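You operate a simulated robot arm through the tools that you are given. There is no shell and no other tool.

Carry out the task below with a simulated robot arm. There is one attempt and no reset: what you move stays moved.

## Task
Heat the grill on 3, turn it down to 1, then lay both potatoes on its glass.
Fine: turn down once the lamp is green.
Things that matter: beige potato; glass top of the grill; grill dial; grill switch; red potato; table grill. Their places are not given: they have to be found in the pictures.

It is judged by the outcome, as a careful person would: the job done as asked, and still so three seconds after it is handed in. It fails if anything else is knocked over, pushed out of place, dropped, spilled or broken.

## Robot
A 6-joint arm with a two-finger parallel gripper, fixed in place. Base frame: the origin is at the foot of the arm, x ahead of it, y to its left, z up; the work surface is at about z = 0. Units: mm, degrees, N and s.
With the tool pointing down near the work surface it reaches from about 140 to 580 mm from the base axis. Its first joint turns from -66.0 to 66.0 degrees. Payload 2.1 kg.
The tool frame sits at the grasp point between the pads (the TCP): z along the fingers, y along the line on which they close. The tips reach 30 mm beyond it. Largest opening 94 mm; finger width 28, thickness 10; the body of the gripper, 50 by 96 mm, starts 55 mm behind the TCP.
Orientation is that of the tool frame in the base frame, as [roll, pitch, yaw] about the fixed x, y, z axes, in that order (R = Rz(yaw) Ry(pitch) Rx(roll)). With the fingers straight down and closing along the base's y, the tool's x points along the base's -x, its y along +y and its z along -z.

## Interface
- The arm moves only by the tool drive_tool. Its argument "plan" is a list of rows, each an object of numbers (a shift or turn left out is 0, a gripper value left out holds the last): "tx", "ty", "tz": the shift along the base's x, y, z in mm; "rx", "ry", "rz": the turn, a rotation vector about the base's x, y, z in degrees; "grip": the finger opening in mm, from 0 to 94. In form: [{"tx": .., "ty": .., "tz": .., "rx": .., "ry": .., "rz": .., "grip": ..}, ...]. A call has 1 to 20 rows; each row is the pose to reach, as a shift and turn from the pose commanded when the call began. Rows are played at 5 a second. More than 50 mm and 8.6 degrees between two rows, or a gripper value outside its range, and nothing of the call is played. A pose out of reach is approached as far as the arm can. The call stops where the force on the tool passes 40 N (or 10 N more than at its start, if that is more) or the arm is blocked; 0.2 s more then pass. The fingers move at their own pace (about 72 mm/s each) and stop on an object; they squeeze with about 39 N. The grip force told is the motor's: it shows also when the fingers shut on nothing. Time passes only in rows, and 0.2 s behind the last, so rows that repeat a pose let the fingers close. It gives the time, the measured TCP pose, the force on the tool (base axes), the opening and the grip force at its end, in the units of the frame above (readings bear some noise), with the torque about the TCP (base axes, N m) and any sound that the robot's microphone picked up.
- Cameras (640 x 400 px; columns grow to the right, rows downward): "scene" is fixed at [64.4, -381.1, 487.1]; the picture's right is [0.68, -0.73, 0.00], its down [-0.39, -0.37, -0.84] and it looks along [0.61, 0.58, -0.54] (base axes); focal length 214 px, centre (320, 200). "wrist" rides on the gripper at [76, 14, -102] in the tool frame; the picture's right is [-0.18, 0.98, 0.00], its down [-0.75, -0.14, -0.64] and it looks along [-0.63, -0.12, 0.77] (tool axes); focal length 243 px, centre (320, 200).
- snapshot(camera): a new picture of that camera. It takes no simulated time.
- measure_at(camera, pixels): there is no depth. For up to 12 entries [column, row, z] of the newest picture of that camera ("zoom" is the newest enlarged one), the place [x, y] in the base frame at which the ray of that pixel passes the height z, good to about 2 mm. It takes no simulated time.
- enlarge(camera, box): a new picture of the part [left, top, right, bottom] of that camera's present view, enlarged. It takes no simulated time.
- sign_off(): hands the job in; it is judged then, once.

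Unless the task says otherwise, let go and move clear before handing in.

The tools are called as name(argument=value, ...) on one line, values as JSON. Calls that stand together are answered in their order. drive_tool: Moves the arm, as the interface text tells. Its arguments: {"type":"object","properties":{"plan":{"type":"array","items":{"type":"object","properties":{"tx":{"type":"number"},"ty":{"type":"number"},"tz":{"type":"number"},"rx":{"type":"number"},"ry":{"type":"number"},"rz":{"type":"number"},"grip":{"type":"number"}}}}},"required":["plan"]} The other tools are called the same way: snapshot (camera) takes a picture; measure_at (camera, pixels) gives the place at which the rays of pixels pass given heights; enlarge (camera, box) takes an enlarged picture of a part of a camera's view; sign_off () hands the job in.

At the start:

```text
time: 0.0
ee_pos: [257.9, -35.8, 410.9]
tool_rot: [-180.0, 0.0, -179.9]
contact_force: [0.2, 0.1, -0.3]
torque: [0.0, 0.0, -0.05]
width: 94.0
grip_force: 0.0
```

scene: 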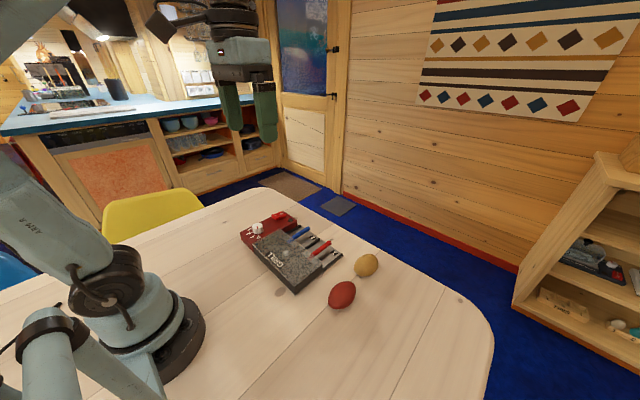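
wrist: 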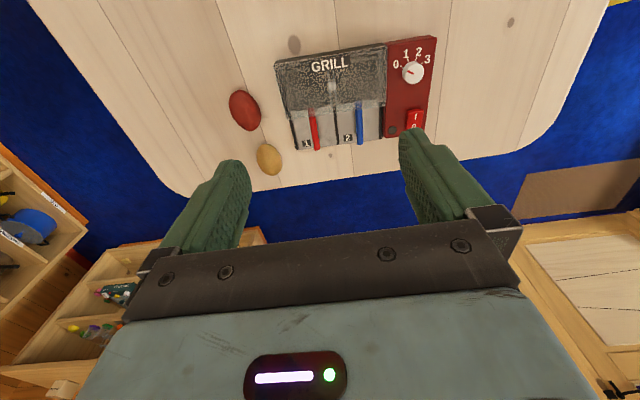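

The wrist picture shows the grill with its dial near (413,72), a red rocker switch near (415,118), and the potatoes at (244,110) and (269,159). I will enlarge both views to read the details.

enlarge(camera="wrist", box=[220, 20, 460, 170])

enlarge(camera="scene", box=[224, 200, 400, 310])

```text
2.67 times, centred on (340, 95) of wrist
```

zoom: 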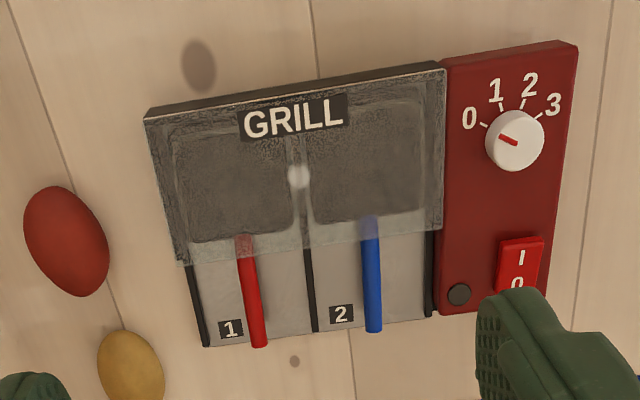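

```text
3.64 times, centred on (312, 255) of scene
```

zoom: 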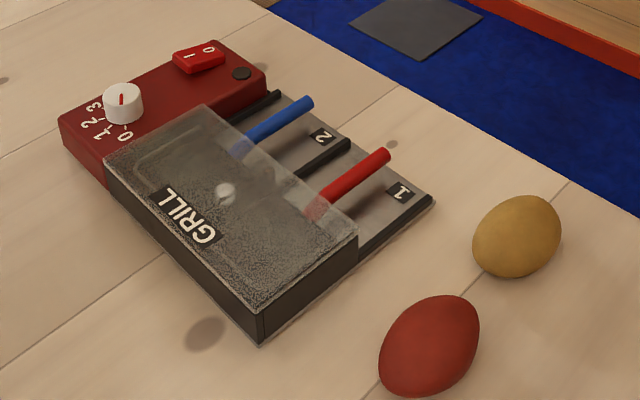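

The dial's pointer is at 0, and the lamp, probably the dark round spot at (459,294) in the wrist zoom, is off. I will measure the dial, switch, lamp, glass corners and potatoes from both cameras at trial heights to triangulate them.

measure_at(camera="wrist", pixels=[[412.7, 72.5, 30], [412.7, 72.5, 60], [275.5, 62, 30], [275.5, 62, 60], [386.9, 44.8, 30], [386.9, 44.8, 60], [385, 105.5, 40], [289.4, 119.4, 40], [415, 118, 30], [392, 130, 30], [244, 110, 20], [269, 159, 20]])

measure_at(camera="scene", pixels=[[257.8, 228.3, 30], [257.8, 228.3, 60], [295.5, 285.8, 30], [295.5, 285.8, 60], [252.9, 244, 30], [252.9, 244, 60], [322.2, 263.8, 40], [280.4, 228.9, 40], [278.5, 216.5, 30], [290.5, 220, 30], [342, 295, 20], [366.5, 265, 20]])

```text
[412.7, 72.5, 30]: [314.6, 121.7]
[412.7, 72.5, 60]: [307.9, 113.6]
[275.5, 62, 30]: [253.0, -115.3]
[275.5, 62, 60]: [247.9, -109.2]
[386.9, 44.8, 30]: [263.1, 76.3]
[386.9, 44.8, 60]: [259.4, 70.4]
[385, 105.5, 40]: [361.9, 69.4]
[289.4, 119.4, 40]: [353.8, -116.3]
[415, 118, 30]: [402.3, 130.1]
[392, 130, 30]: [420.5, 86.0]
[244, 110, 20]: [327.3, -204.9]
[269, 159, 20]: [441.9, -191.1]
```

```text
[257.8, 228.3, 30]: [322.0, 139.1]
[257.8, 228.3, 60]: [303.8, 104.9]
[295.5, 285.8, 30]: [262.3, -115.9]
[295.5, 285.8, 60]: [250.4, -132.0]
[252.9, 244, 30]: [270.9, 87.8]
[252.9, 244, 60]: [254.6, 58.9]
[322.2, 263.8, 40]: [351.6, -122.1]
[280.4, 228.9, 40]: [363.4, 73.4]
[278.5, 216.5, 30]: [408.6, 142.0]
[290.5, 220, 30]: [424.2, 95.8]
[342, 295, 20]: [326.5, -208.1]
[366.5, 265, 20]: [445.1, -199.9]
```

Triangulation puts the dial near (310,116) with its top at about z=50, the switch near (403,133), and the glass at about z=40 spanning x 257–360 and y −117–70. I will move above the control panel for a closer look.

drive_tool(plan=[{"tx": 10, "ty": 25, "tz": -35}, {"tx": 20, "ty": 50, "tz": -70}, {"tx": 30, "ty": 75, "tz": -105}, {"tx": 40, "ty": 100, "tz": -140}, {"tx": 50, "ty": 125, "tz": -175}, {"tx": 60, "ty": 150, "tz": -205}, {"tx": 60, "ty": 150, "tz": -205}])

snapshot(camera="wrist")

enlarge(camera="wrist", box=[240, 50, 400, 200])

```text
time: 1.6
ee_pos: [317.4, 114.1, 204.5]
tool_rot: [-180.0, 0.0, 180.0]
contact_force: [-0.2, 0.3, 0.6]
torque: [0.01, -0.03, -0.02]
width: 93.7
grip_force: 0.1
```

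```text
taken
```

wrist: 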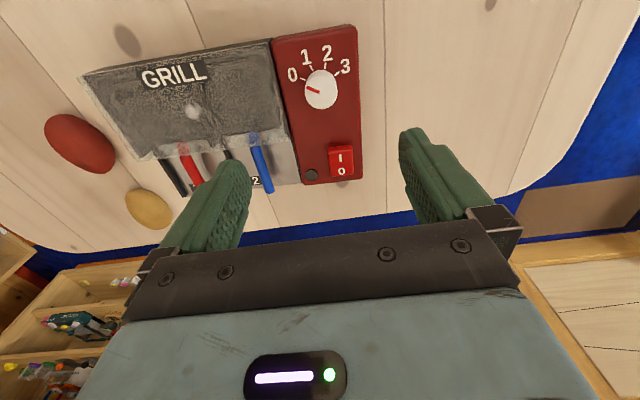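

```text
2.67 times, centred on (320, 125) of wrist
```

zoom: 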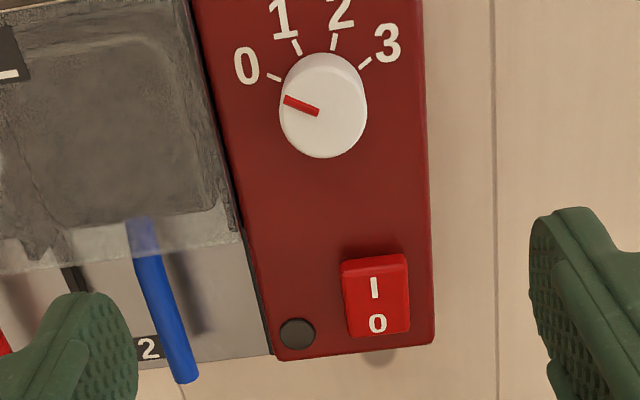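

The closer view shows the dial pointing at 0 with its ticks for 0–3, and the rocker with "I" on the near side and "0" on the far side. I will measure the ticks, the knob, the rocker and the panel corners in the zoom and compare them with the scene view.

measure_at(camera="zoom", pixels=[[273, 77, 36], [297, 46, 36], [334, 42, 36], [365, 62, 36], [324, 112, 50], [285, 100, 50], [280, 108, 50], [367, 108, 50], [324, 158, 50], [374, 288, 42], [377, 323, 42], [297, 333, 38]])

enlarge(camera="scene", box=[230, 200, 310, 250])

```text
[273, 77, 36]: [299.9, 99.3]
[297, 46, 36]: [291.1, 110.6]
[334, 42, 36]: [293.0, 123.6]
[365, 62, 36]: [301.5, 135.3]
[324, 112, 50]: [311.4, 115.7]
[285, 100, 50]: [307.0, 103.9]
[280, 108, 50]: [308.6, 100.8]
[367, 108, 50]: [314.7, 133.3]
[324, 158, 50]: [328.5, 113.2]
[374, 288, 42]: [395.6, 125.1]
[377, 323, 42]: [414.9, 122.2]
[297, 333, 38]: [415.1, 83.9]
```

```text
8.00 times, centred on (270, 225) of scene
```

zoom: 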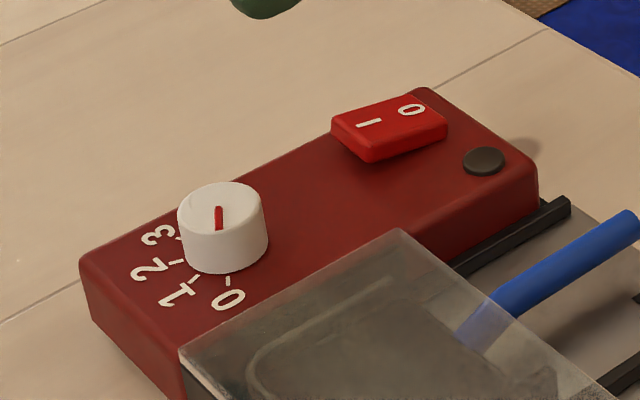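

The scene zoom shows the rocker's "I" end raised and its "0" end pressed in, so the grill is off. I will triangulate the heights of the knob top, the rocker ends and the panel.

measure_at(camera="zoom", pixels=[[222, 210, 50], [222, 210, 60], [368, 123, 42], [368, 123, 50], [412, 109, 42], [412, 109, 50], [484, 160, 38], [228, 281, 38], [540, 168, 38], [425, 90, 38], [82, 262, 38], [362, 160, 38]])

enlarge(camera="wrist", box=[270, 20, 370, 190])

```text
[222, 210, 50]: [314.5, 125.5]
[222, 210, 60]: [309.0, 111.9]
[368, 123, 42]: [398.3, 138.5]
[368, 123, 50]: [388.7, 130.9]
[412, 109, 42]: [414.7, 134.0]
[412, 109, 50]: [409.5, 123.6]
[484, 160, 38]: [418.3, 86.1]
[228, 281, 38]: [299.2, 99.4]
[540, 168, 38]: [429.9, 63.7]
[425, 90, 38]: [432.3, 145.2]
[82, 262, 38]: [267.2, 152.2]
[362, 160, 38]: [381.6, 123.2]
```

```text
2.35 times, centred on (320, 105) of wrist
```

zoom: 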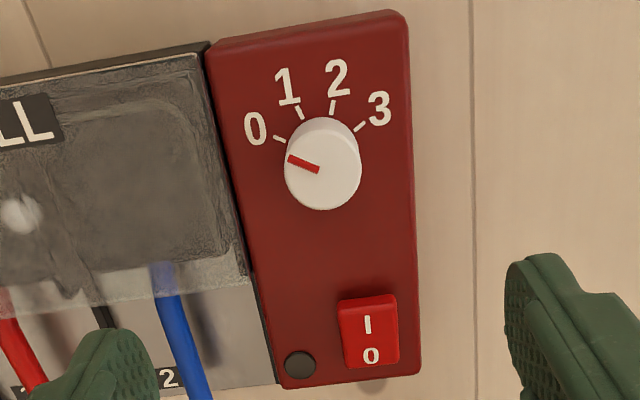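

The knob top is at about (309.5,116,57), the panel surface at about z=38, and the rocker's raised "I" half near (385,124,53). I will check the fingertip shape in the scene view before pressing.

enlarge(camera="scene", box=[200, 100, 330, 220])

snapshot(camera="scene")

```text
3.33 times, centred on (265, 160) of scene
```

zoom: 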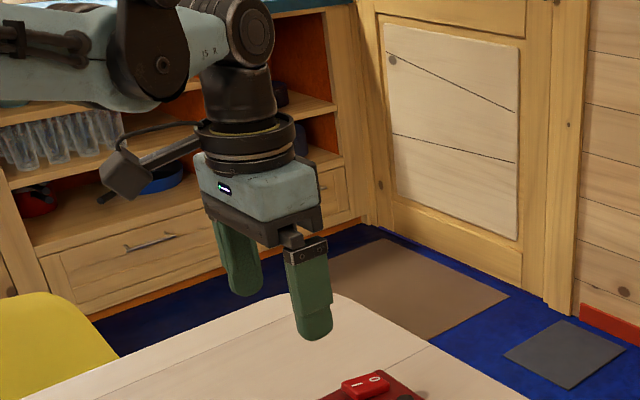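

```text
taken
```

scene: 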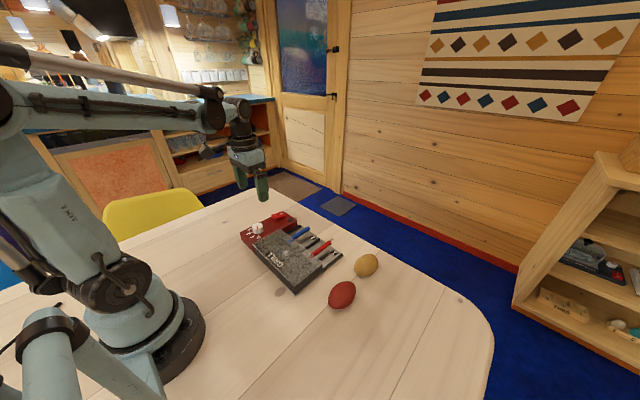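

The fingertips are nearly flat with rounded corners. I will close the fingers, turn the tool 90° so the narrow side spans the "I" half, and move to about z=115 over it.

drive_tool(plan=[{"rz": 8, "tx": 6, "ty": 1, "tz": -8, "grip": 0}, {"rz": 16, "tx": 12, "ty": 2, "tz": -16}, {"rz": 24, "tx": 18, "ty": 3, "tz": -24}, {"rz": 32, "tx": 24, "ty": 4, "tz": -32}, {"rz": 40, "tx": 30, "ty": 5, "tz": -40}, {"rz": 48, "tx": 36, "ty": 6, "tz": -48}, {"rz": 56, "tx": 42, "ty": 7, "tz": -56}, {"rz": 64, "tx": 48, "ty": 8, "tz": -64}, {"rz": 72, "tx": 54, "ty": 9, "tz": -72}, {"rz": 80, "tx": 60, "ty": 9.5, "tz": -80}, {"rz": 87.6, "tx": 63, "ty": 9.5, "tz": -90}, {"rz": 87.6, "tx": 63, "ty": 9.5, "tz": -90}])

snapshot(camera="wrist")

enlarge(camera="scene", box=[230, 180, 330, 250])

```text
time: 4.2
ee_pos: [381.4, 123.6, 115.3]
tool_rot: [180.0, 0.0, -92.3]
contact_force: [-0.2, 0.2, -0.8]
torque: [-0.01, -0.02, 0.01]
width: 0.0
grip_force: 33.1
```

```text
taken
```

wrist: 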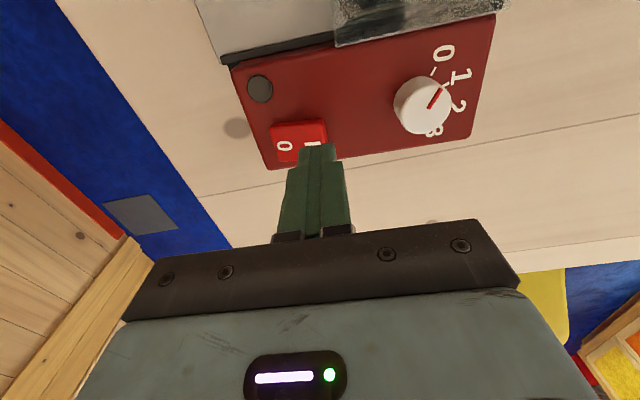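

```text
5.71 times, centred on (280, 215) of scene
```

zoom: 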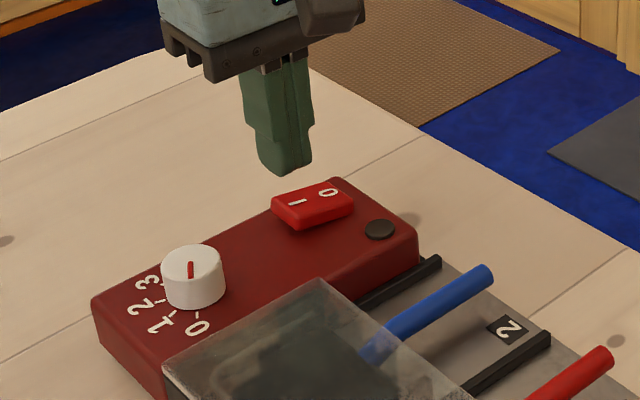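

The tool is at (381,124) with its tip about 30 mm above the rocker. I will re-measure the "I" and "0" marks from this new viewpoint to confirm the aim.

enlarge(camera="wrist", box=[230, 60, 390, 180])

measure_at(camera="wrist", pixels=[[309, 143, 52], [284, 147, 50], [260, 88, 40], [270, 124, 50], [325, 119, 52], [421, 105, 57], [278, 162, 45], [436, 98, 57]])

```text
3.33 times, centred on (310, 120) of wrist
```

zoom: 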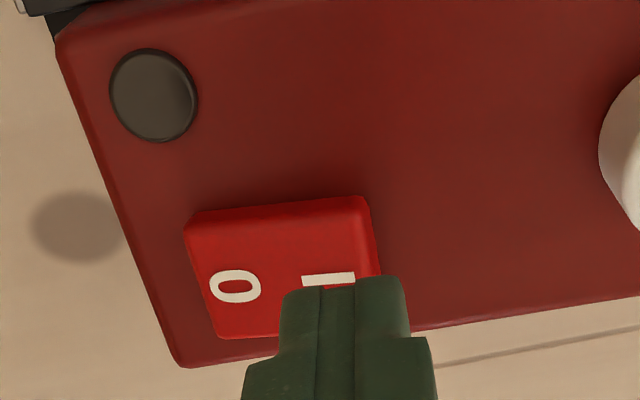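

```text
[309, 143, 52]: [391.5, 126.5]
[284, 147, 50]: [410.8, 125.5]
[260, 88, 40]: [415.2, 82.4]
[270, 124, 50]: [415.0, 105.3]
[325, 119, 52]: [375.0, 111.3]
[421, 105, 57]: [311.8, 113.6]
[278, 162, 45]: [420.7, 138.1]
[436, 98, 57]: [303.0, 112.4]
```

The "I" end edge is at x≈375 and the pivot near x≈396, so the fingertip at 371–391 sits on the "I" half. I will press down in small steps, with the force limit as the stop.

drive_tool(plan=[{"tx": -1, "tz": -10}, {"tx": -1, "tz": -20}, {"tx": -1, "tz": -26}, {"tx": -1, "tz": -29}, {"tx": -1, "tz": -31}, {"tx": -1, "tz": -33}, {"tx": -1, "tz": -35}, {"tx": -1, "tz": -37}, {"tx": -1, "tz": -39}, {"tx": -1, "tz": -40}])

enlarge(camera="scene", box=[230, 180, 330, 250])

```text
time: 5.9
ee_pos: [378.5, 122.6, 81.7]
tool_rot: [179.6, 0.0, -92.4]
contact_force: [-2.3, 0.7, 16.2]
torque: [0.03, -0.06, 0.02]
width: 0.0
grip_force: 33.1
stopped in row 8: the force on the tool passed its limit at 48 N (the readings are from after the stop); the commanded pose is now the measured one
```

```text
5.71 times, centred on (280, 215) of scene
```

zoom: 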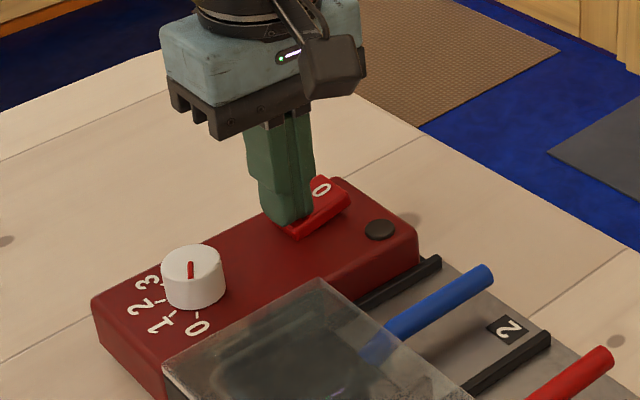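

The force limit stopped the press, and the "0" end now looks raised. I will lift off and check whether the rocker stayed over.

drive_tool(plan=[{"tz": 15}, {"tz": 40}, {"tz": 60}, {"tz": 60}])

enlarge(camera="scene", box=[230, 180, 330, 250])

enlarge(camera="wrist", box=[230, 30, 470, 180])

```text
time: 6.9
ee_pos: [379.0, 122.3, 141.4]
tool_rot: [179.7, 0.0, -92.4]
contact_force: [-0.2, -0.4, -0.2]
torque: [-0.04, 0.0, -0.01]
width: 0.2
grip_force: 32.8
```

```text
5.71 times, centred on (280, 215) of scene
```

zoom: 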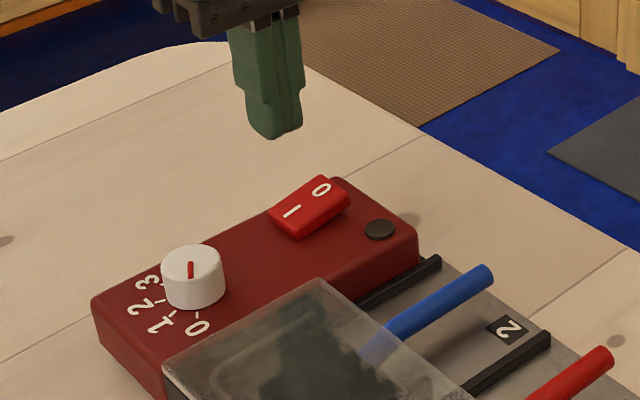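

```text
2.67 times, centred on (350, 105) of wrist
```

zoom: 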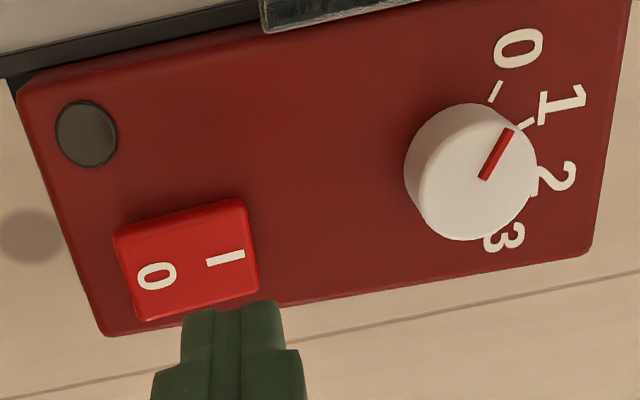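

The rocker stayed with "I" down and "0" raised; the lamp is still dark with the dial at 0. I will measure the pointer and the tick marks from this angle to pin down the dial angles.

measure_at(camera="zoom", pixels=[[483, 180, 57], [510, 130, 57], [495, 92, 38], [527, 124, 38], [533, 192, 38], [490, 243, 38], [405, 170, 57], [537, 170, 57], [460, 240, 57], [85, 134, 40]])

```text
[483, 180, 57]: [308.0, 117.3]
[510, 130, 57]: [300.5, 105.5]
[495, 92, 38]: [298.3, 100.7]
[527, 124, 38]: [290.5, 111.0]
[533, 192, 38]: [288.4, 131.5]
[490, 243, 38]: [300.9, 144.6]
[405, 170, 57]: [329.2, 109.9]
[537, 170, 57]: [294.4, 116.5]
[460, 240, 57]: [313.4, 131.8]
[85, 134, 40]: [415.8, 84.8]
```

The pointer is at −57.6° and the ticks fit a 40° spacing, so 0→3 is 120° clockwise seen from above. I will move over the knob at (310,116) with the fingers opened to 52 mm.

drive_tool(plan=[{"tx": -23, "ty": -2, "grip": 52}, {"tx": -46, "ty": -4}, {"tx": -68.5, "ty": -6.5}, {"tx": -68.5, "ty": -6.5, "tz": -15}, {"tx": -68.5, "ty": -6.5, "tz": -30}, {"tx": -68.5, "ty": -6.5, "tz": -30}])

snapshot(camera="wrist")

enlarge(camera="scene", box=[210, 180, 310, 250])

```text
time: 8.3
ee_pos: [309.7, 117.2, 111.4]
tool_rot: [179.7, 0.0, -92.3]
contact_force: [-0.2, -1.1, -0.4]
torque: [0.0, 0.0, 0.0]
width: 52.0
grip_force: 0.1
```

```text
taken
```

wrist: 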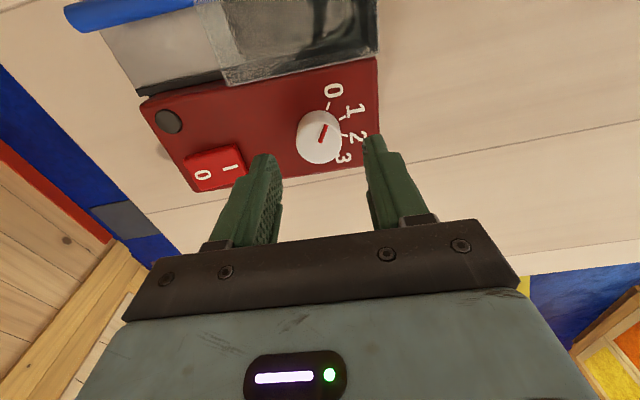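

```text
5.71 times, centred on (260, 215) of scene
```

zoom: 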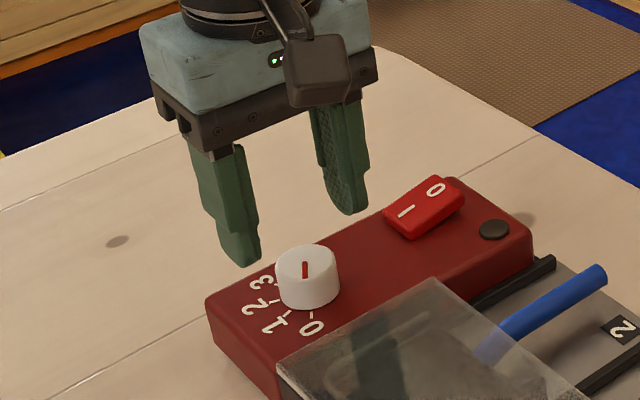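

The tool is above the knob with both fingers clear of it. I will enlarge the wrist view and re-measure the knob's rim to centre the grip.

enlarge(camera="wrist", box=[250, 70, 390, 190])

```text
3.33 times, centred on (320, 130) of wrist
```

zoom: 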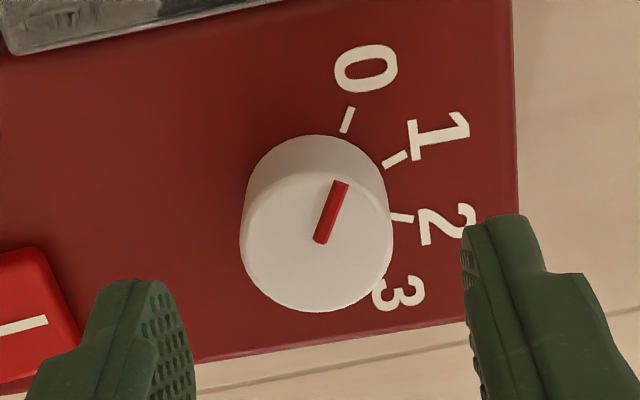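

The knob's top face spans columns 240–393 and rows 168–312 in this zoom. I will measure its centre and rims.

measure_at(camera="zoom", pixels=[[317, 240, 57], [240, 235, 57], [393, 235, 57], [317, 312, 57], [317, 168, 57], [320, 243, 57], [342, 181, 57], [347, 119, 38], [396, 159, 38], [402, 217, 38]])

```text
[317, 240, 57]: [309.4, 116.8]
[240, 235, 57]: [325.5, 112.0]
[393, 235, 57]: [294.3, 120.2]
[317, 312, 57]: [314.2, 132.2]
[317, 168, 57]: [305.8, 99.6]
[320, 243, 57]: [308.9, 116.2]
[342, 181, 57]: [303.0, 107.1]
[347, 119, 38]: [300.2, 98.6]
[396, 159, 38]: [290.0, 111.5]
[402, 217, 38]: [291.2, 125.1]
```

The knob centre is (309.6,116.2) with a diameter of about 32 mm. I will descend to TCP z=72 and close on it.

drive_tool(plan=[{"ty": -1, "tz": -10}, {"ty": -1, "tz": -20}, {"ty": -1, "tz": -30}, {"ty": -1, "tz": -36}, {"ty": -1, "tz": -39}, {"ty": -1, "tz": -39, "grip": 40}, {"ty": -1, "tz": -39, "grip": 20}, {"ty": -1, "tz": -39, "grip": 20}, {"ty": -1, "tz": -39, "grip": 20}])

enlarge(camera="scene", box=[210, 180, 310, 250])

enlarge(camera="wrist", box=[200, 70, 440, 220])

```text
time: 10.3
ee_pos: [310.1, 115.5, 70.9]
tool_rot: [179.7, 0.0, -92.3]
contact_force: [4.7, 0.5, -0.3]
torque: [-0.06, -0.67, 0.0]
width: 31.4
grip_force: 38.8
```

```text
5.71 times, centred on (260, 215) of scene
```

zoom: 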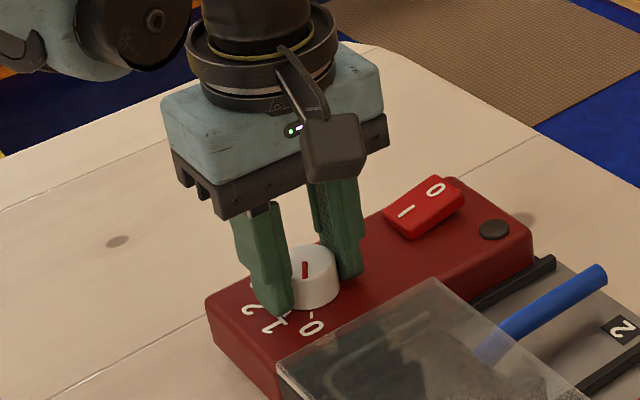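

```text
2.67 times, centred on (320, 145) of wrist
```

zoom: 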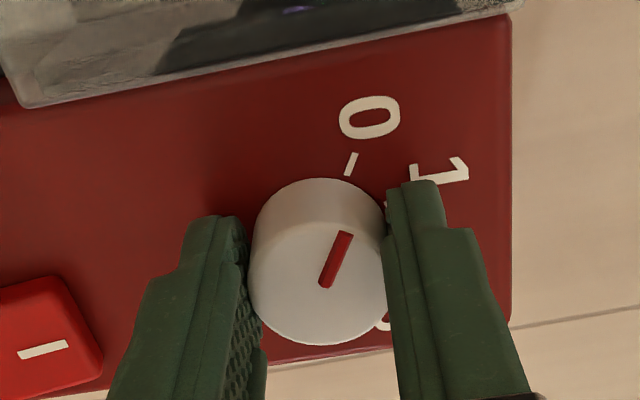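

The fingers hold the knob at 31.4 mm. I will turn it clockwise 40° first and check that it follows.

drive_tool(plan=[{"rz": -8}, {"rz": -16}, {"rz": -24}, {"rz": -32}, {"rz": -40}, {"rz": -40}])

enlarge(camera="wrist", box=[200, 70, 440, 220])

enlarge(camera="scene", box=[210, 180, 310, 250])

```text
time: 11.9
ee_pos: [308.7, 116.4, 71.0]
tool_rot: [179.5, -0.1, -132.4]
contact_force: [-3.2, -0.7, 5.9]
torque: [-0.02, -0.67, -0.01]
width: 31.4
grip_force: 38.9
stopped in row 6: the force on the tool passed its limit at 40 N (the readings are from after the stop); the commanded pose is now the measured one
```

```text
2.67 times, centred on (320, 145) of wrist
```

zoom: 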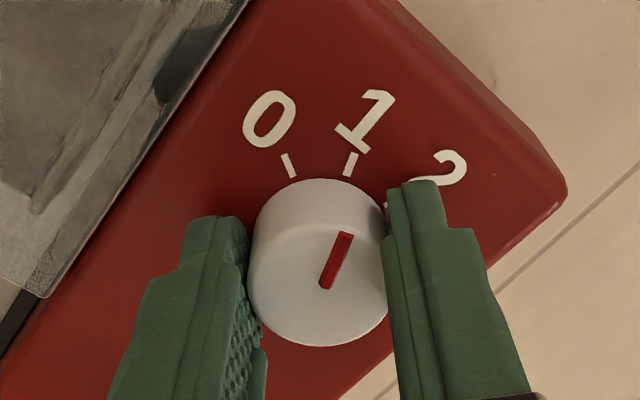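

```text
5.71 times, centred on (260, 215) of scene
```

zoom: 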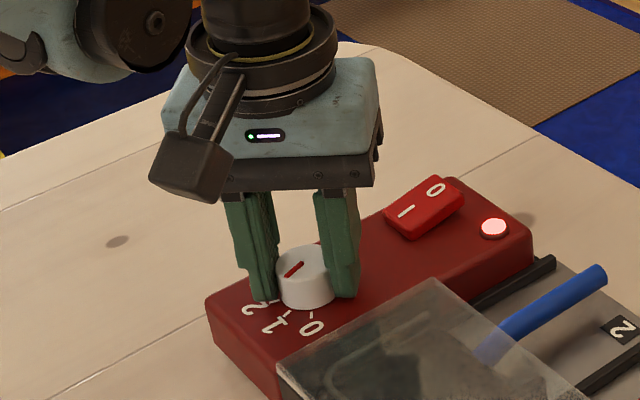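

The knob followed to 1 and the lamp has lit red. The force stop came only from slight off-centre strain, so I will keep turning another 80° clockwise.

drive_tool(plan=[{"rz": -8}, {"rz": -16}, {"rz": -24}, {"rz": -32}, {"rz": -40}])

enlarge(camera="scene", box=[210, 180, 310, 250])

```text
time: 13.1
ee_pos: [308.7, 118.1, 71.0]
tool_rot: [179.2, -0.3, -172.5]
contact_force: [-10.5, 17.1, 2.6]
torque: [-0.22, 0.63, 0.03]
width: 31.7
grip_force: 39.0
```

```text
5.71 times, centred on (260, 215) of scene
```

zoom: 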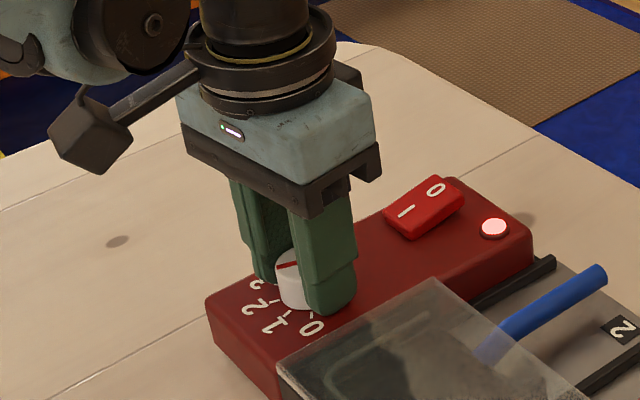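

The knob is at about 2 with a modest side force of about 20 N. I will turn the last 40° to 3 while easing the tool toward +y and −x to relieve the strain.

drive_tool(plan=[{"rz": -4, "ty": 1, "tx": -0.5}, {"rz": -10, "ty": 1.7, "tx": -1}, {"rz": -16, "ty": 1.7, "tx": -1}, {"rz": -22, "ty": 1.7, "tx": -1}, {"rz": -28, "ty": 1.7, "tx": -1}, {"rz": -34, "ty": 1.7, "tx": -1}, {"rz": -40, "ty": 1.7, "tx": -1}])

enlarge(camera="scene", box=[210, 180, 310, 250])

enlarge(camera="wrist", box=[200, 50, 440, 200])

```text
time: 14.7
ee_pos: [308.2, 117.8, 72.4]
tool_rot: [179.4, 0.0, 147.4]
contact_force: [11.9, 5.5, 0.1]
torque: [-0.49, -0.12, 0.34]
width: 31.3
grip_force: 38.6
```

```text
5.71 times, centred on (260, 215) of scene
```

zoom: 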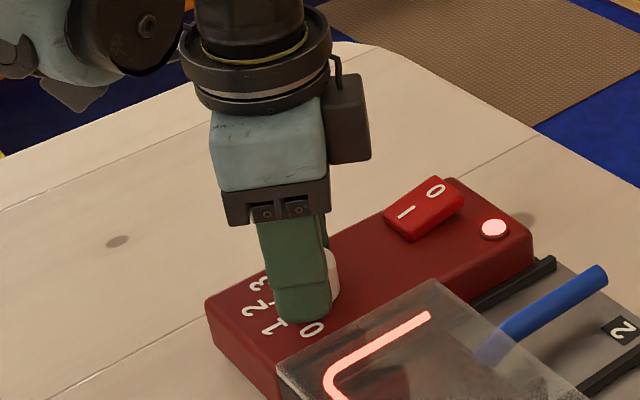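

```text
2.67 times, centred on (320, 125) of wrist
```

zoom: 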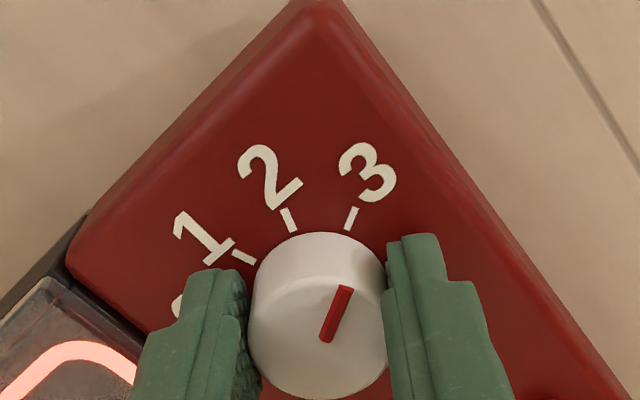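

The dial points at 3, the heating element glows and the lamp is red. I will hold here and wait for the lamp to change.

drive_tool(plan=[{"rz": 0}, {"rz": 0}, {"rz": 0}, {"rz": 0}, {"rz": 0}, {"rz": 0}, {"rz": 0}, {"rz": 0}, {"rz": 0}, {"rz": 0}, {"rz": 0}, {"rz": 0}, {"rz": 0}, {"rz": 0}, {"rz": 0}])

enlarge(camera="scene", box=[210, 180, 310, 250])

```text
time: 17.9
ee_pos: [307.3, 117.9, 71.6]
tool_rot: [179.5, -0.1, 147.6]
contact_force: [1.8, -2.4, -0.6]
torque: [-0.61, 0.25, 0.0]
width: 31.6
grip_force: 39.0
```

```text
5.71 times, centred on (260, 215) of scene
```

zoom: 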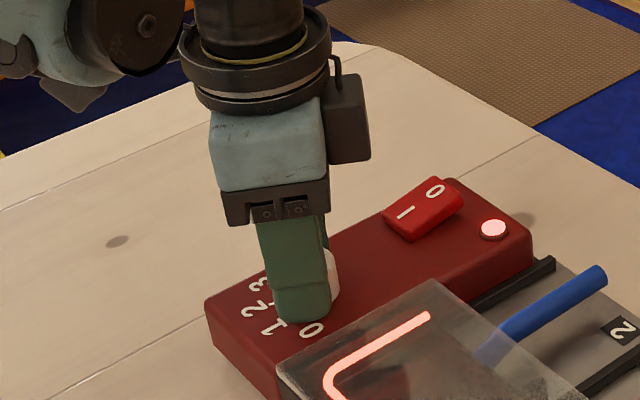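

The lamp at (493,229) is still red, so I will keep waiting.

drive_tool(plan=[{"rz": 0}, {"rz": 0}, {"rz": 0}, {"rz": 0}, {"rz": 0}, {"rz": 0}, {"rz": 0}, {"rz": 0}, {"rz": 0}, {"rz": 0}, {"rz": 0}, {"rz": 0}, {"rz": 0}, {"rz": 0}, {"rz": 0}, {"rz": 0}, {"rz": 0}, {"rz": 0}, {"rz": 0}, {"rz": 0}])

enlarge(camera="scene", box=[210, 180, 310, 250])

```text
time: 22.1
ee_pos: [307.5, 117.1, 72.9]
tool_rot: [179.5, 0.0, 147.6]
contact_force: [-5.0, -5.1, 0.9]
torque: [-0.59, 0.46, -0.02]
width: 31.5
grip_force: 39.2
```

```text
5.71 times, centred on (260, 215) of scene
```

zoom: 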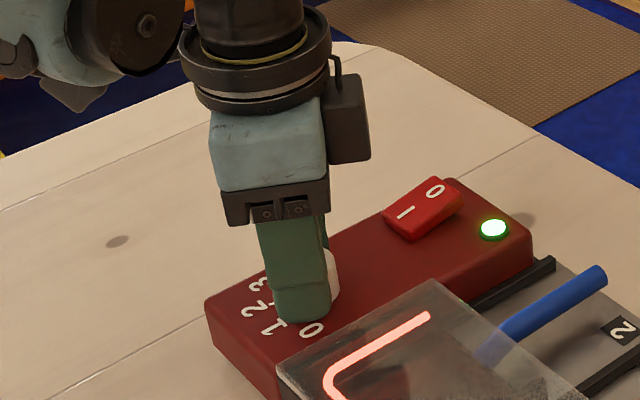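

The lamp is now green. I will turn the dial back counterclockwise toward 1, 40° at a time.

drive_tool(plan=[{"rz": 8}, {"rz": 16}, {"rz": 24}, {"rz": 32}, {"rz": 40}])

enlarge(camera="wrist", box=[200, 50, 440, 200])

```text
time: 23.3
ee_pos: [309.1, 116.6, 71.9]
tool_rot: [179.5, 0.0, -172.4]
contact_force: [-2.0, -13.4, 0.4]
torque: [-0.76, -0.13, -0.02]
width: 31.5
grip_force: 38.6
```

```text
2.67 times, centred on (320, 125) of wrist
```

zoom: 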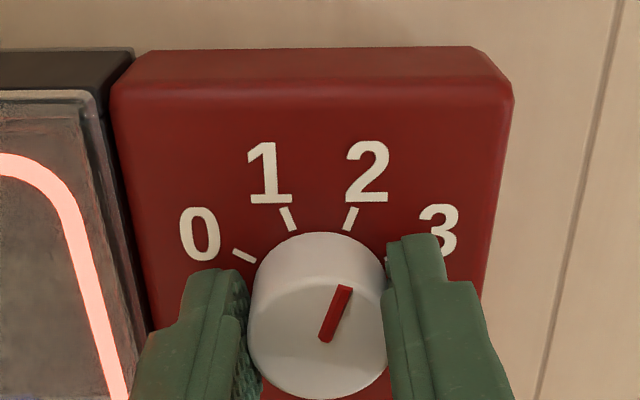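

The knob is at 2 with low force. I will turn the remaining 40° to 1, easing slightly toward −y.

drive_tool(plan=[{"rz": 8, "ty": -0.7}, {"rz": 16, "ty": -1}, {"rz": 24, "ty": -1}, {"rz": 32, "ty": -1}, {"rz": 40, "ty": -1}, {"rz": 40, "ty": -1}])

enlarge(camera="wrist", box=[200, 50, 440, 200])

enlarge(camera="scene", box=[210, 180, 310, 250])

```text
time: 24.7
ee_pos: [309.6, 115.8, 72.4]
tool_rot: [179.7, 0.0, -132.2]
contact_force: [11.9, -15.1, 28.2]
torque: [-0.41, -0.9, -0.05]
width: 31.3
grip_force: 39.2
```

```text
2.67 times, centred on (320, 125) of wrist
```

zoom: 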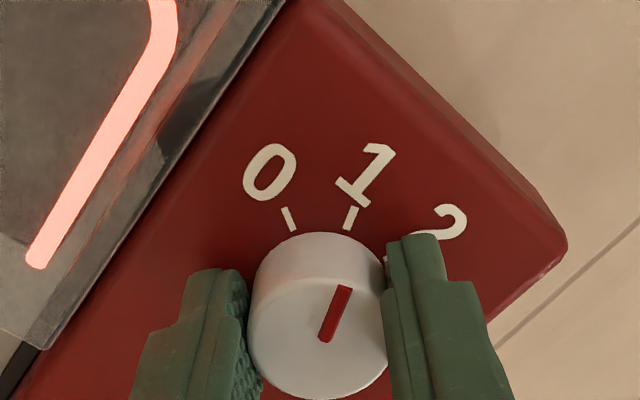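

```text
5.71 times, centred on (260, 215) of scene
```

zoom: 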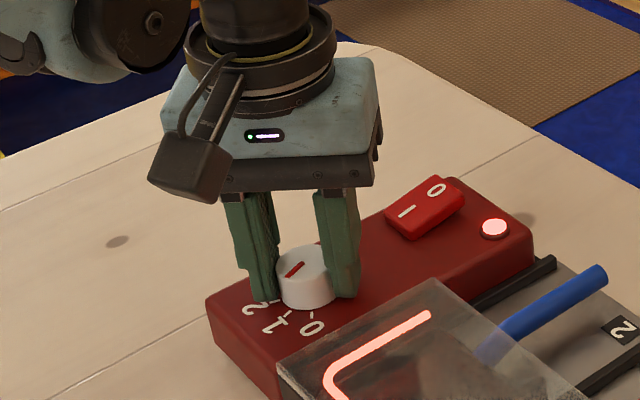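

The dial now points at 1; the lamp is red again, probably because the plate is hotter than the new setting. I will release the knob and lift clear.

drive_tool(plan=[{"grip": 40}, {"grip": 52}, {"grip": 52}, {"tz": 10}, {"tz": 30}, {"tz": 60}, {"tz": 90}, {"tz": 90}])

enlarge(camera="scene", box=[220, 190, 330, 270])

snapshot(camera="wrist")

enlarge(camera="wrist", box=[230, 30, 410, 180])

```text
time: 26.5
ee_pos: [307.3, 116.4, 163.2]
tool_rot: [179.5, -0.1, -132.4]
contact_force: [-0.3, 0.0, 0.2]
torque: [0.02, -0.02, -0.03]
width: 51.9
grip_force: 0.0
```

```text
5.00 times, centred on (275, 230) of scene
```

zoom: 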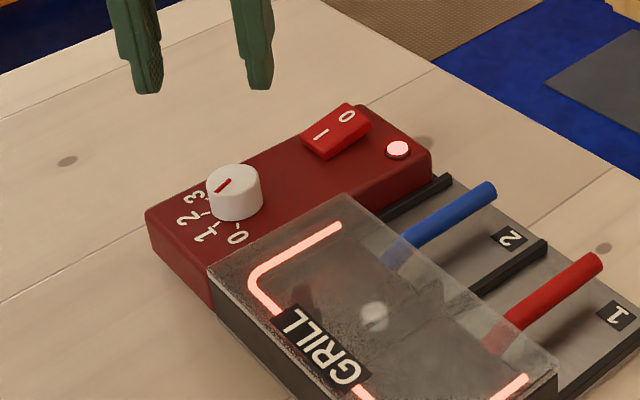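

```text
taken
```

wrist: 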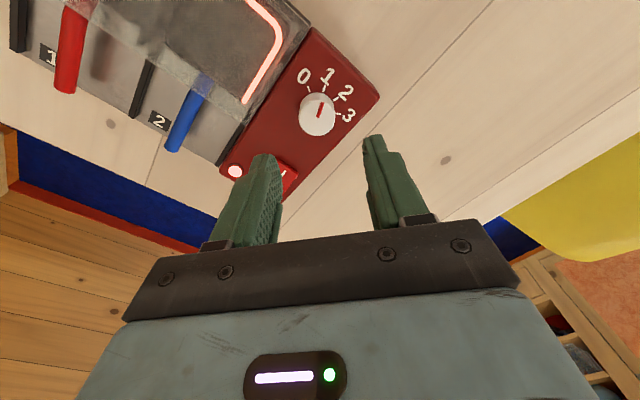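

```text
2.67 times, centred on (320, 105) of wrist
```

zoom: 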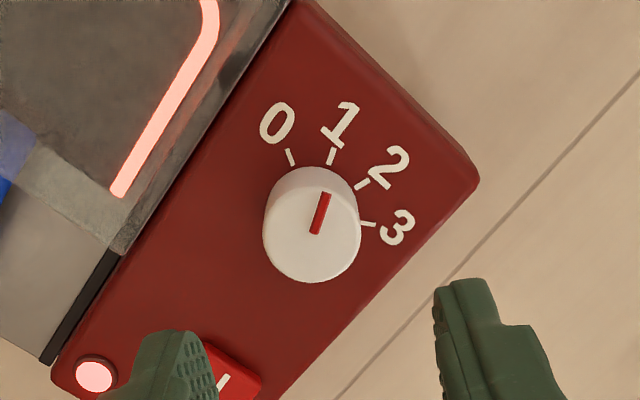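

The dial is confirmed at 1, the switch is on and the grill has not moved. I will go over to the potatoes with the fingers fully open to look at their shape and orientation.

drive_tool(plan=[{"tx": 1, "ty": -30, "tz": 30, "rz": -6, "grip": 94}, {"tx": 3, "ty": -70, "tz": 45, "rz": -12}, {"tx": 5, "ty": -110, "tz": 60, "rz": -18}, {"tx": 7, "ty": -150, "tz": 72, "rz": -24}, {"tx": 9, "ty": -190, "tz": 80, "rz": -30}, {"tx": 11, "ty": -230, "tz": 87, "rz": -36}, {"tx": 12, "ty": -275, "tz": 92, "rz": -42}, {"tx": 13, "ty": -316, "tz": 97, "rz": -47.6}, {"tx": 13, "ty": -316, "tz": 97, "rz": -47.6}])

snapshot(camera="wrist")

snapshot(camera="scene")

enlarge(camera="wrist", box=[250, 30, 470, 190])

```text
time: 28.5
ee_pos: [321.8, -197.3, 259.8]
tool_rot: [179.5, -0.1, 179.8]
contact_force: [-0.4, -0.6, 0.3]
torque: [-0.01, 0.01, 0.01]
width: 94.0
grip_force: 0.1
```

```text
taken
```

wrist: 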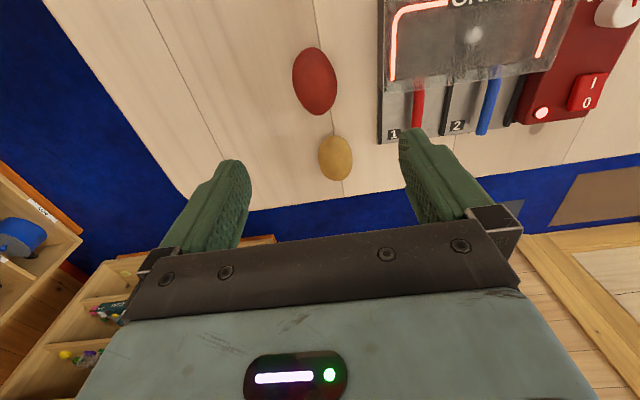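

```text
taken
```

scene: 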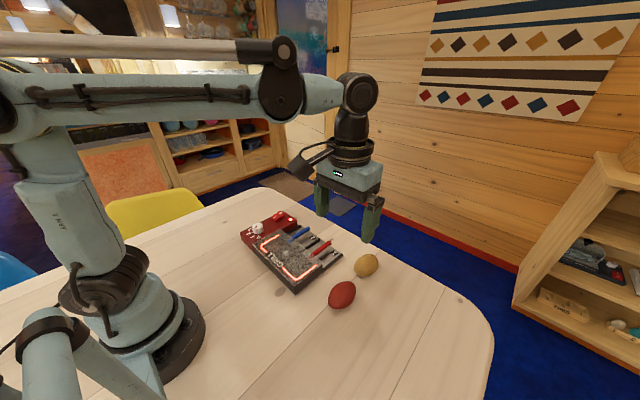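

```text
2.50 times, centred on (360, 110) of wrist
```

zoom: 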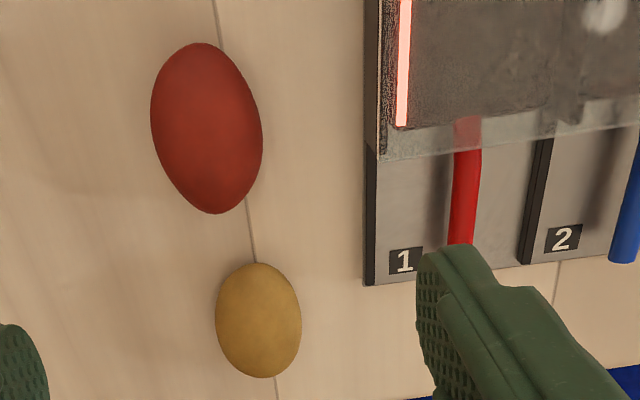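

The red potato spans columns 150–263 and rows 43–213 in the zoom, and the beige one spans 215–302 and 263–378. I will measure their outlines at mid-height, along with the glass corner.

measure_at(camera="zoom", pixels=[[200, 43, 22], [220, 213, 22], [150, 125, 22], [263, 135, 22], [207, 128, 22], [262, 263, 18], [262, 378, 18], [215, 315, 18], [302, 325, 18], [258, 320, 18], [379, 158, 42], [605, 14, 42]])

enlarge(camera="scene", box=[310, 230, 400, 320])

```text
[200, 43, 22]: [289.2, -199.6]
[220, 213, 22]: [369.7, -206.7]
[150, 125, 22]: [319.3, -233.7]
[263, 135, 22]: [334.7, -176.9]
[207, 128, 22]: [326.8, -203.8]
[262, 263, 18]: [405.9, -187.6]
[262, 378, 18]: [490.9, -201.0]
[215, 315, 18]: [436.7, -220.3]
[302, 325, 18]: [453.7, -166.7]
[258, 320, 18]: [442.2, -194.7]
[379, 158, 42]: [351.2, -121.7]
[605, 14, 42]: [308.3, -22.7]
```

```text
4.44 times, centred on (355, 275) of scene
```

zoom: 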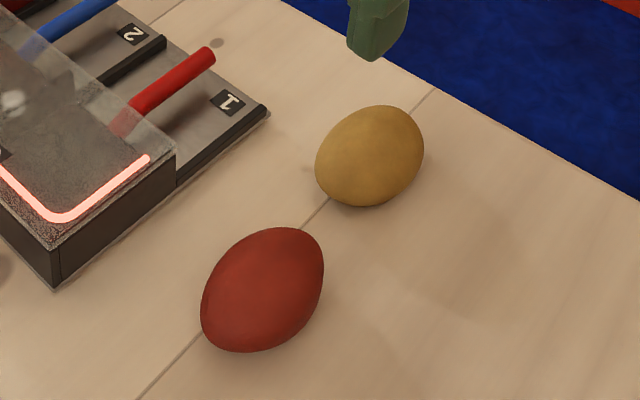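

The red potato is centred near (327,−205) and is about 79 long along x and 56 wide; the beige one is near (445,−194). I will move above the red potato at z≈110 with open fingers and check the alignment.

drive_tool(plan=[{"tx": 2, "ty": -3, "tz": -40}, {"tx": 4, "ty": -6, "tz": -80}, {"tx": 5.2, "ty": -7.7, "tz": -120}, {"tx": 5.2, "ty": -7.7, "tz": -150}, {"tx": 5.2, "ty": -7.7, "tz": -150}])

snapshot(camera="wrist")

enlarge(camera="scene", box=[280, 190, 410, 320])

```text
time: 29.7
ee_pos: [326.2, -205.7, 108.2]
tool_rot: [179.5, -0.1, 180.0]
contact_force: [-0.2, 1.0, 0.2]
torque: [0.02, 0.02, 0.0]
width: 93.8
grip_force: 0.1
```

```text
taken
```

wrist: 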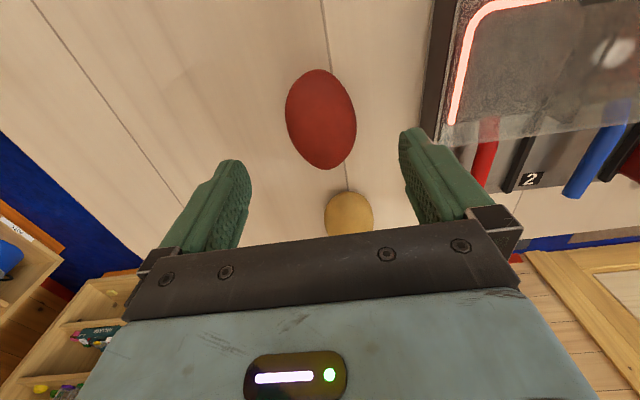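

```text
3.08 times, centred on (345, 255) of scene
```

zoom: 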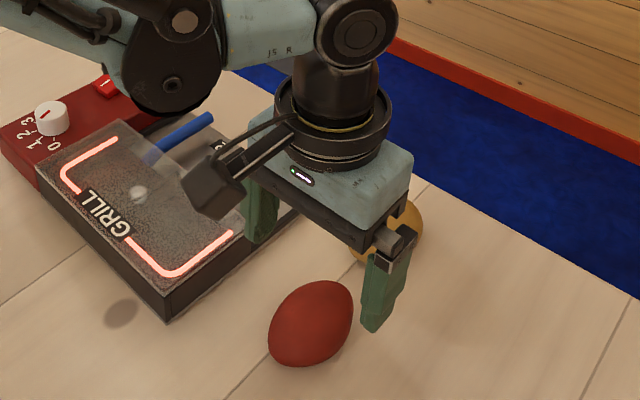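

The red potato lies between the fingers at (321,119), spanning rows 69–170. I will re-measure it from here before descending.

measure_at(camera="wrist", pixels=[[321, 119, 25], [285, 115, 25], [357, 124, 25], [312, 69, 25], [331, 170, 25], [613, 53, 42], [601, 68, 42], [630, 40, 42], [450, 124, 42]])

enlarge(camera="wrist", box=[480, 0, 640, 120])

```text
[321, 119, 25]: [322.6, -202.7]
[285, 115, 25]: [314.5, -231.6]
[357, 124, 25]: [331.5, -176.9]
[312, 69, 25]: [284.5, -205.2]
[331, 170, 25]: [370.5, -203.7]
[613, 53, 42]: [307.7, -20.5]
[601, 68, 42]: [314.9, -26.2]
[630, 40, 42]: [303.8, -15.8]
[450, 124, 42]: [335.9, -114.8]
```

```text
3.33 times, centred on (560, 60) of wrist
```

zoom: 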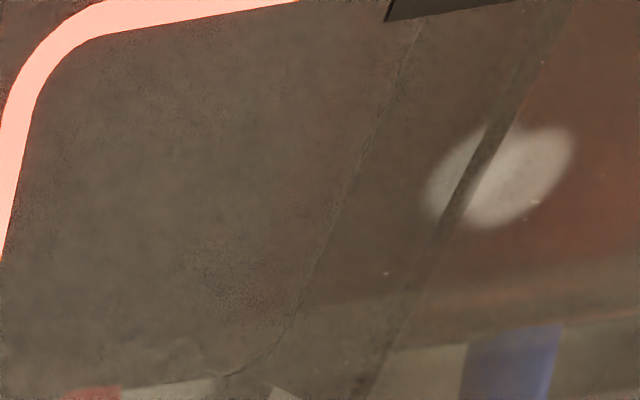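

The red potato's centre is (327.5,−204) with its long axis along x, so the closing direction suits it. I will descend to TCP z≈38 and grip it.

drive_tool(plan=[{"tx": 1, "ty": 1.3, "tz": -25}, {"tx": 1, "ty": 1.3, "tz": -45}, {"tx": 1, "ty": 1.3, "tz": -60}, {"tx": 1, "ty": 1.3, "tz": -70}, {"tx": 1, "ty": 1.3, "tz": -70}, {"tx": 1, "ty": 1.3, "tz": -70, "grip": 70}, {"tx": 1, "ty": 1.3, "tz": -70, "grip": 62}, {"tx": 1, "ty": 1.3, "tz": -70, "grip": 40}, {"tx": 1, "ty": 1.3, "tz": -70, "grip": 40}, {"tx": 1, "ty": 1.3, "tz": -70, "grip": 40}])

snapshot(camera="wrist")

enlarge(camera="scene", box=[280, 210, 410, 340])

```text
time: 31.9
ee_pos: [327.9, -205.0, 38.6]
tool_rot: [179.5, -0.1, 180.0]
contact_force: [0.4, 0.8, 0.2]
torque: [0.01, -0.01, 0.02]
width: 56.4
grip_force: 38.8
```

```text
taken
```

wrist: 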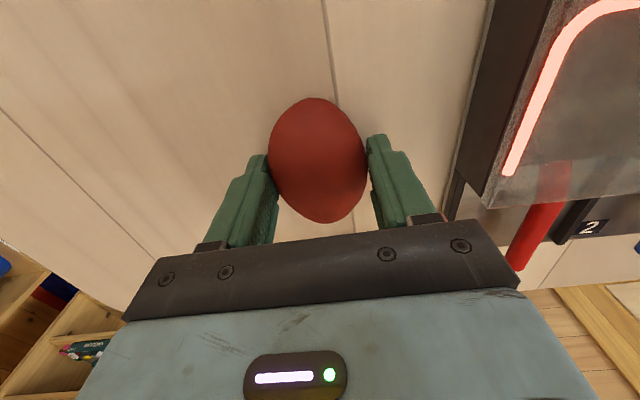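

```text
3.08 times, centred on (345, 275) of scene
```

zoom: 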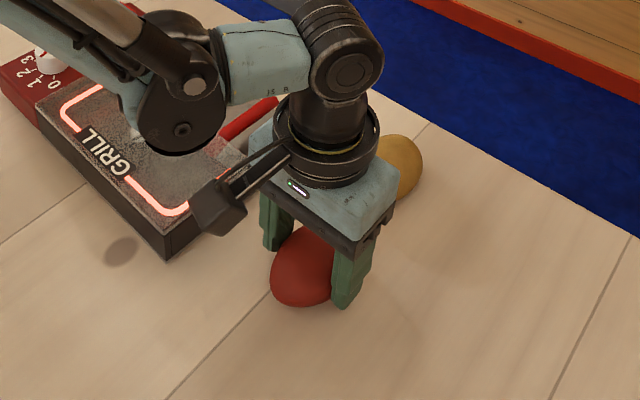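

The red potato is held at 56.4 mm with its bottom 38.6 mm below the TCP. I will lift it and carry it over the left part of the glass at about (305,−78).

drive_tool(plan=[{"tz": 15}, {"tz": 40}, {"tz": 70}, {"tz": 95}, {"tx": -6, "ty": 32, "tz": 100}, {"tx": -12, "ty": 64, "tz": 100}, {"tx": -18, "ty": 96, "tz": 100}, {"tx": -22.5, "ty": 127, "tz": 100}, {"tx": -22.5, "ty": 127, "tz": 100}])

snapshot(camera="wrist")

enlarge(camera="scene", box=[220, 180, 350, 310])

```text
time: 33.9
ee_pos: [303.6, -79.6, 138.8]
tool_rot: [179.4, -0.1, -180.0]
contact_force: [-0.3, 0.0, -1.3]
torque: [-0.05, -0.01, -0.01]
width: 56.5
grip_force: 38.9
```

```text
taken
```

wrist: 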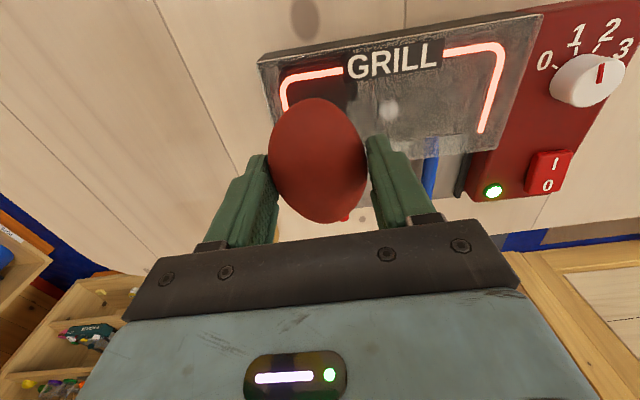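

```text
3.08 times, centred on (285, 245) of scene
```

zoom: 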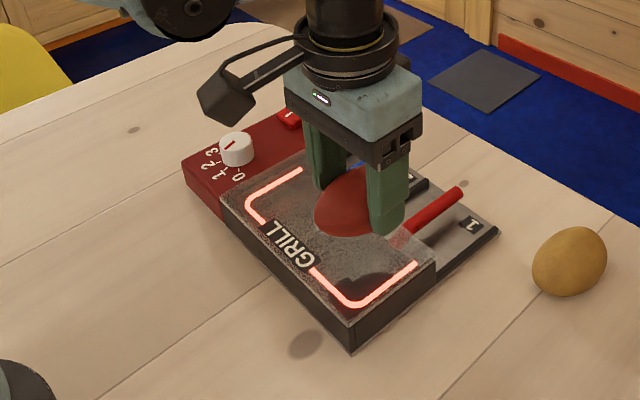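

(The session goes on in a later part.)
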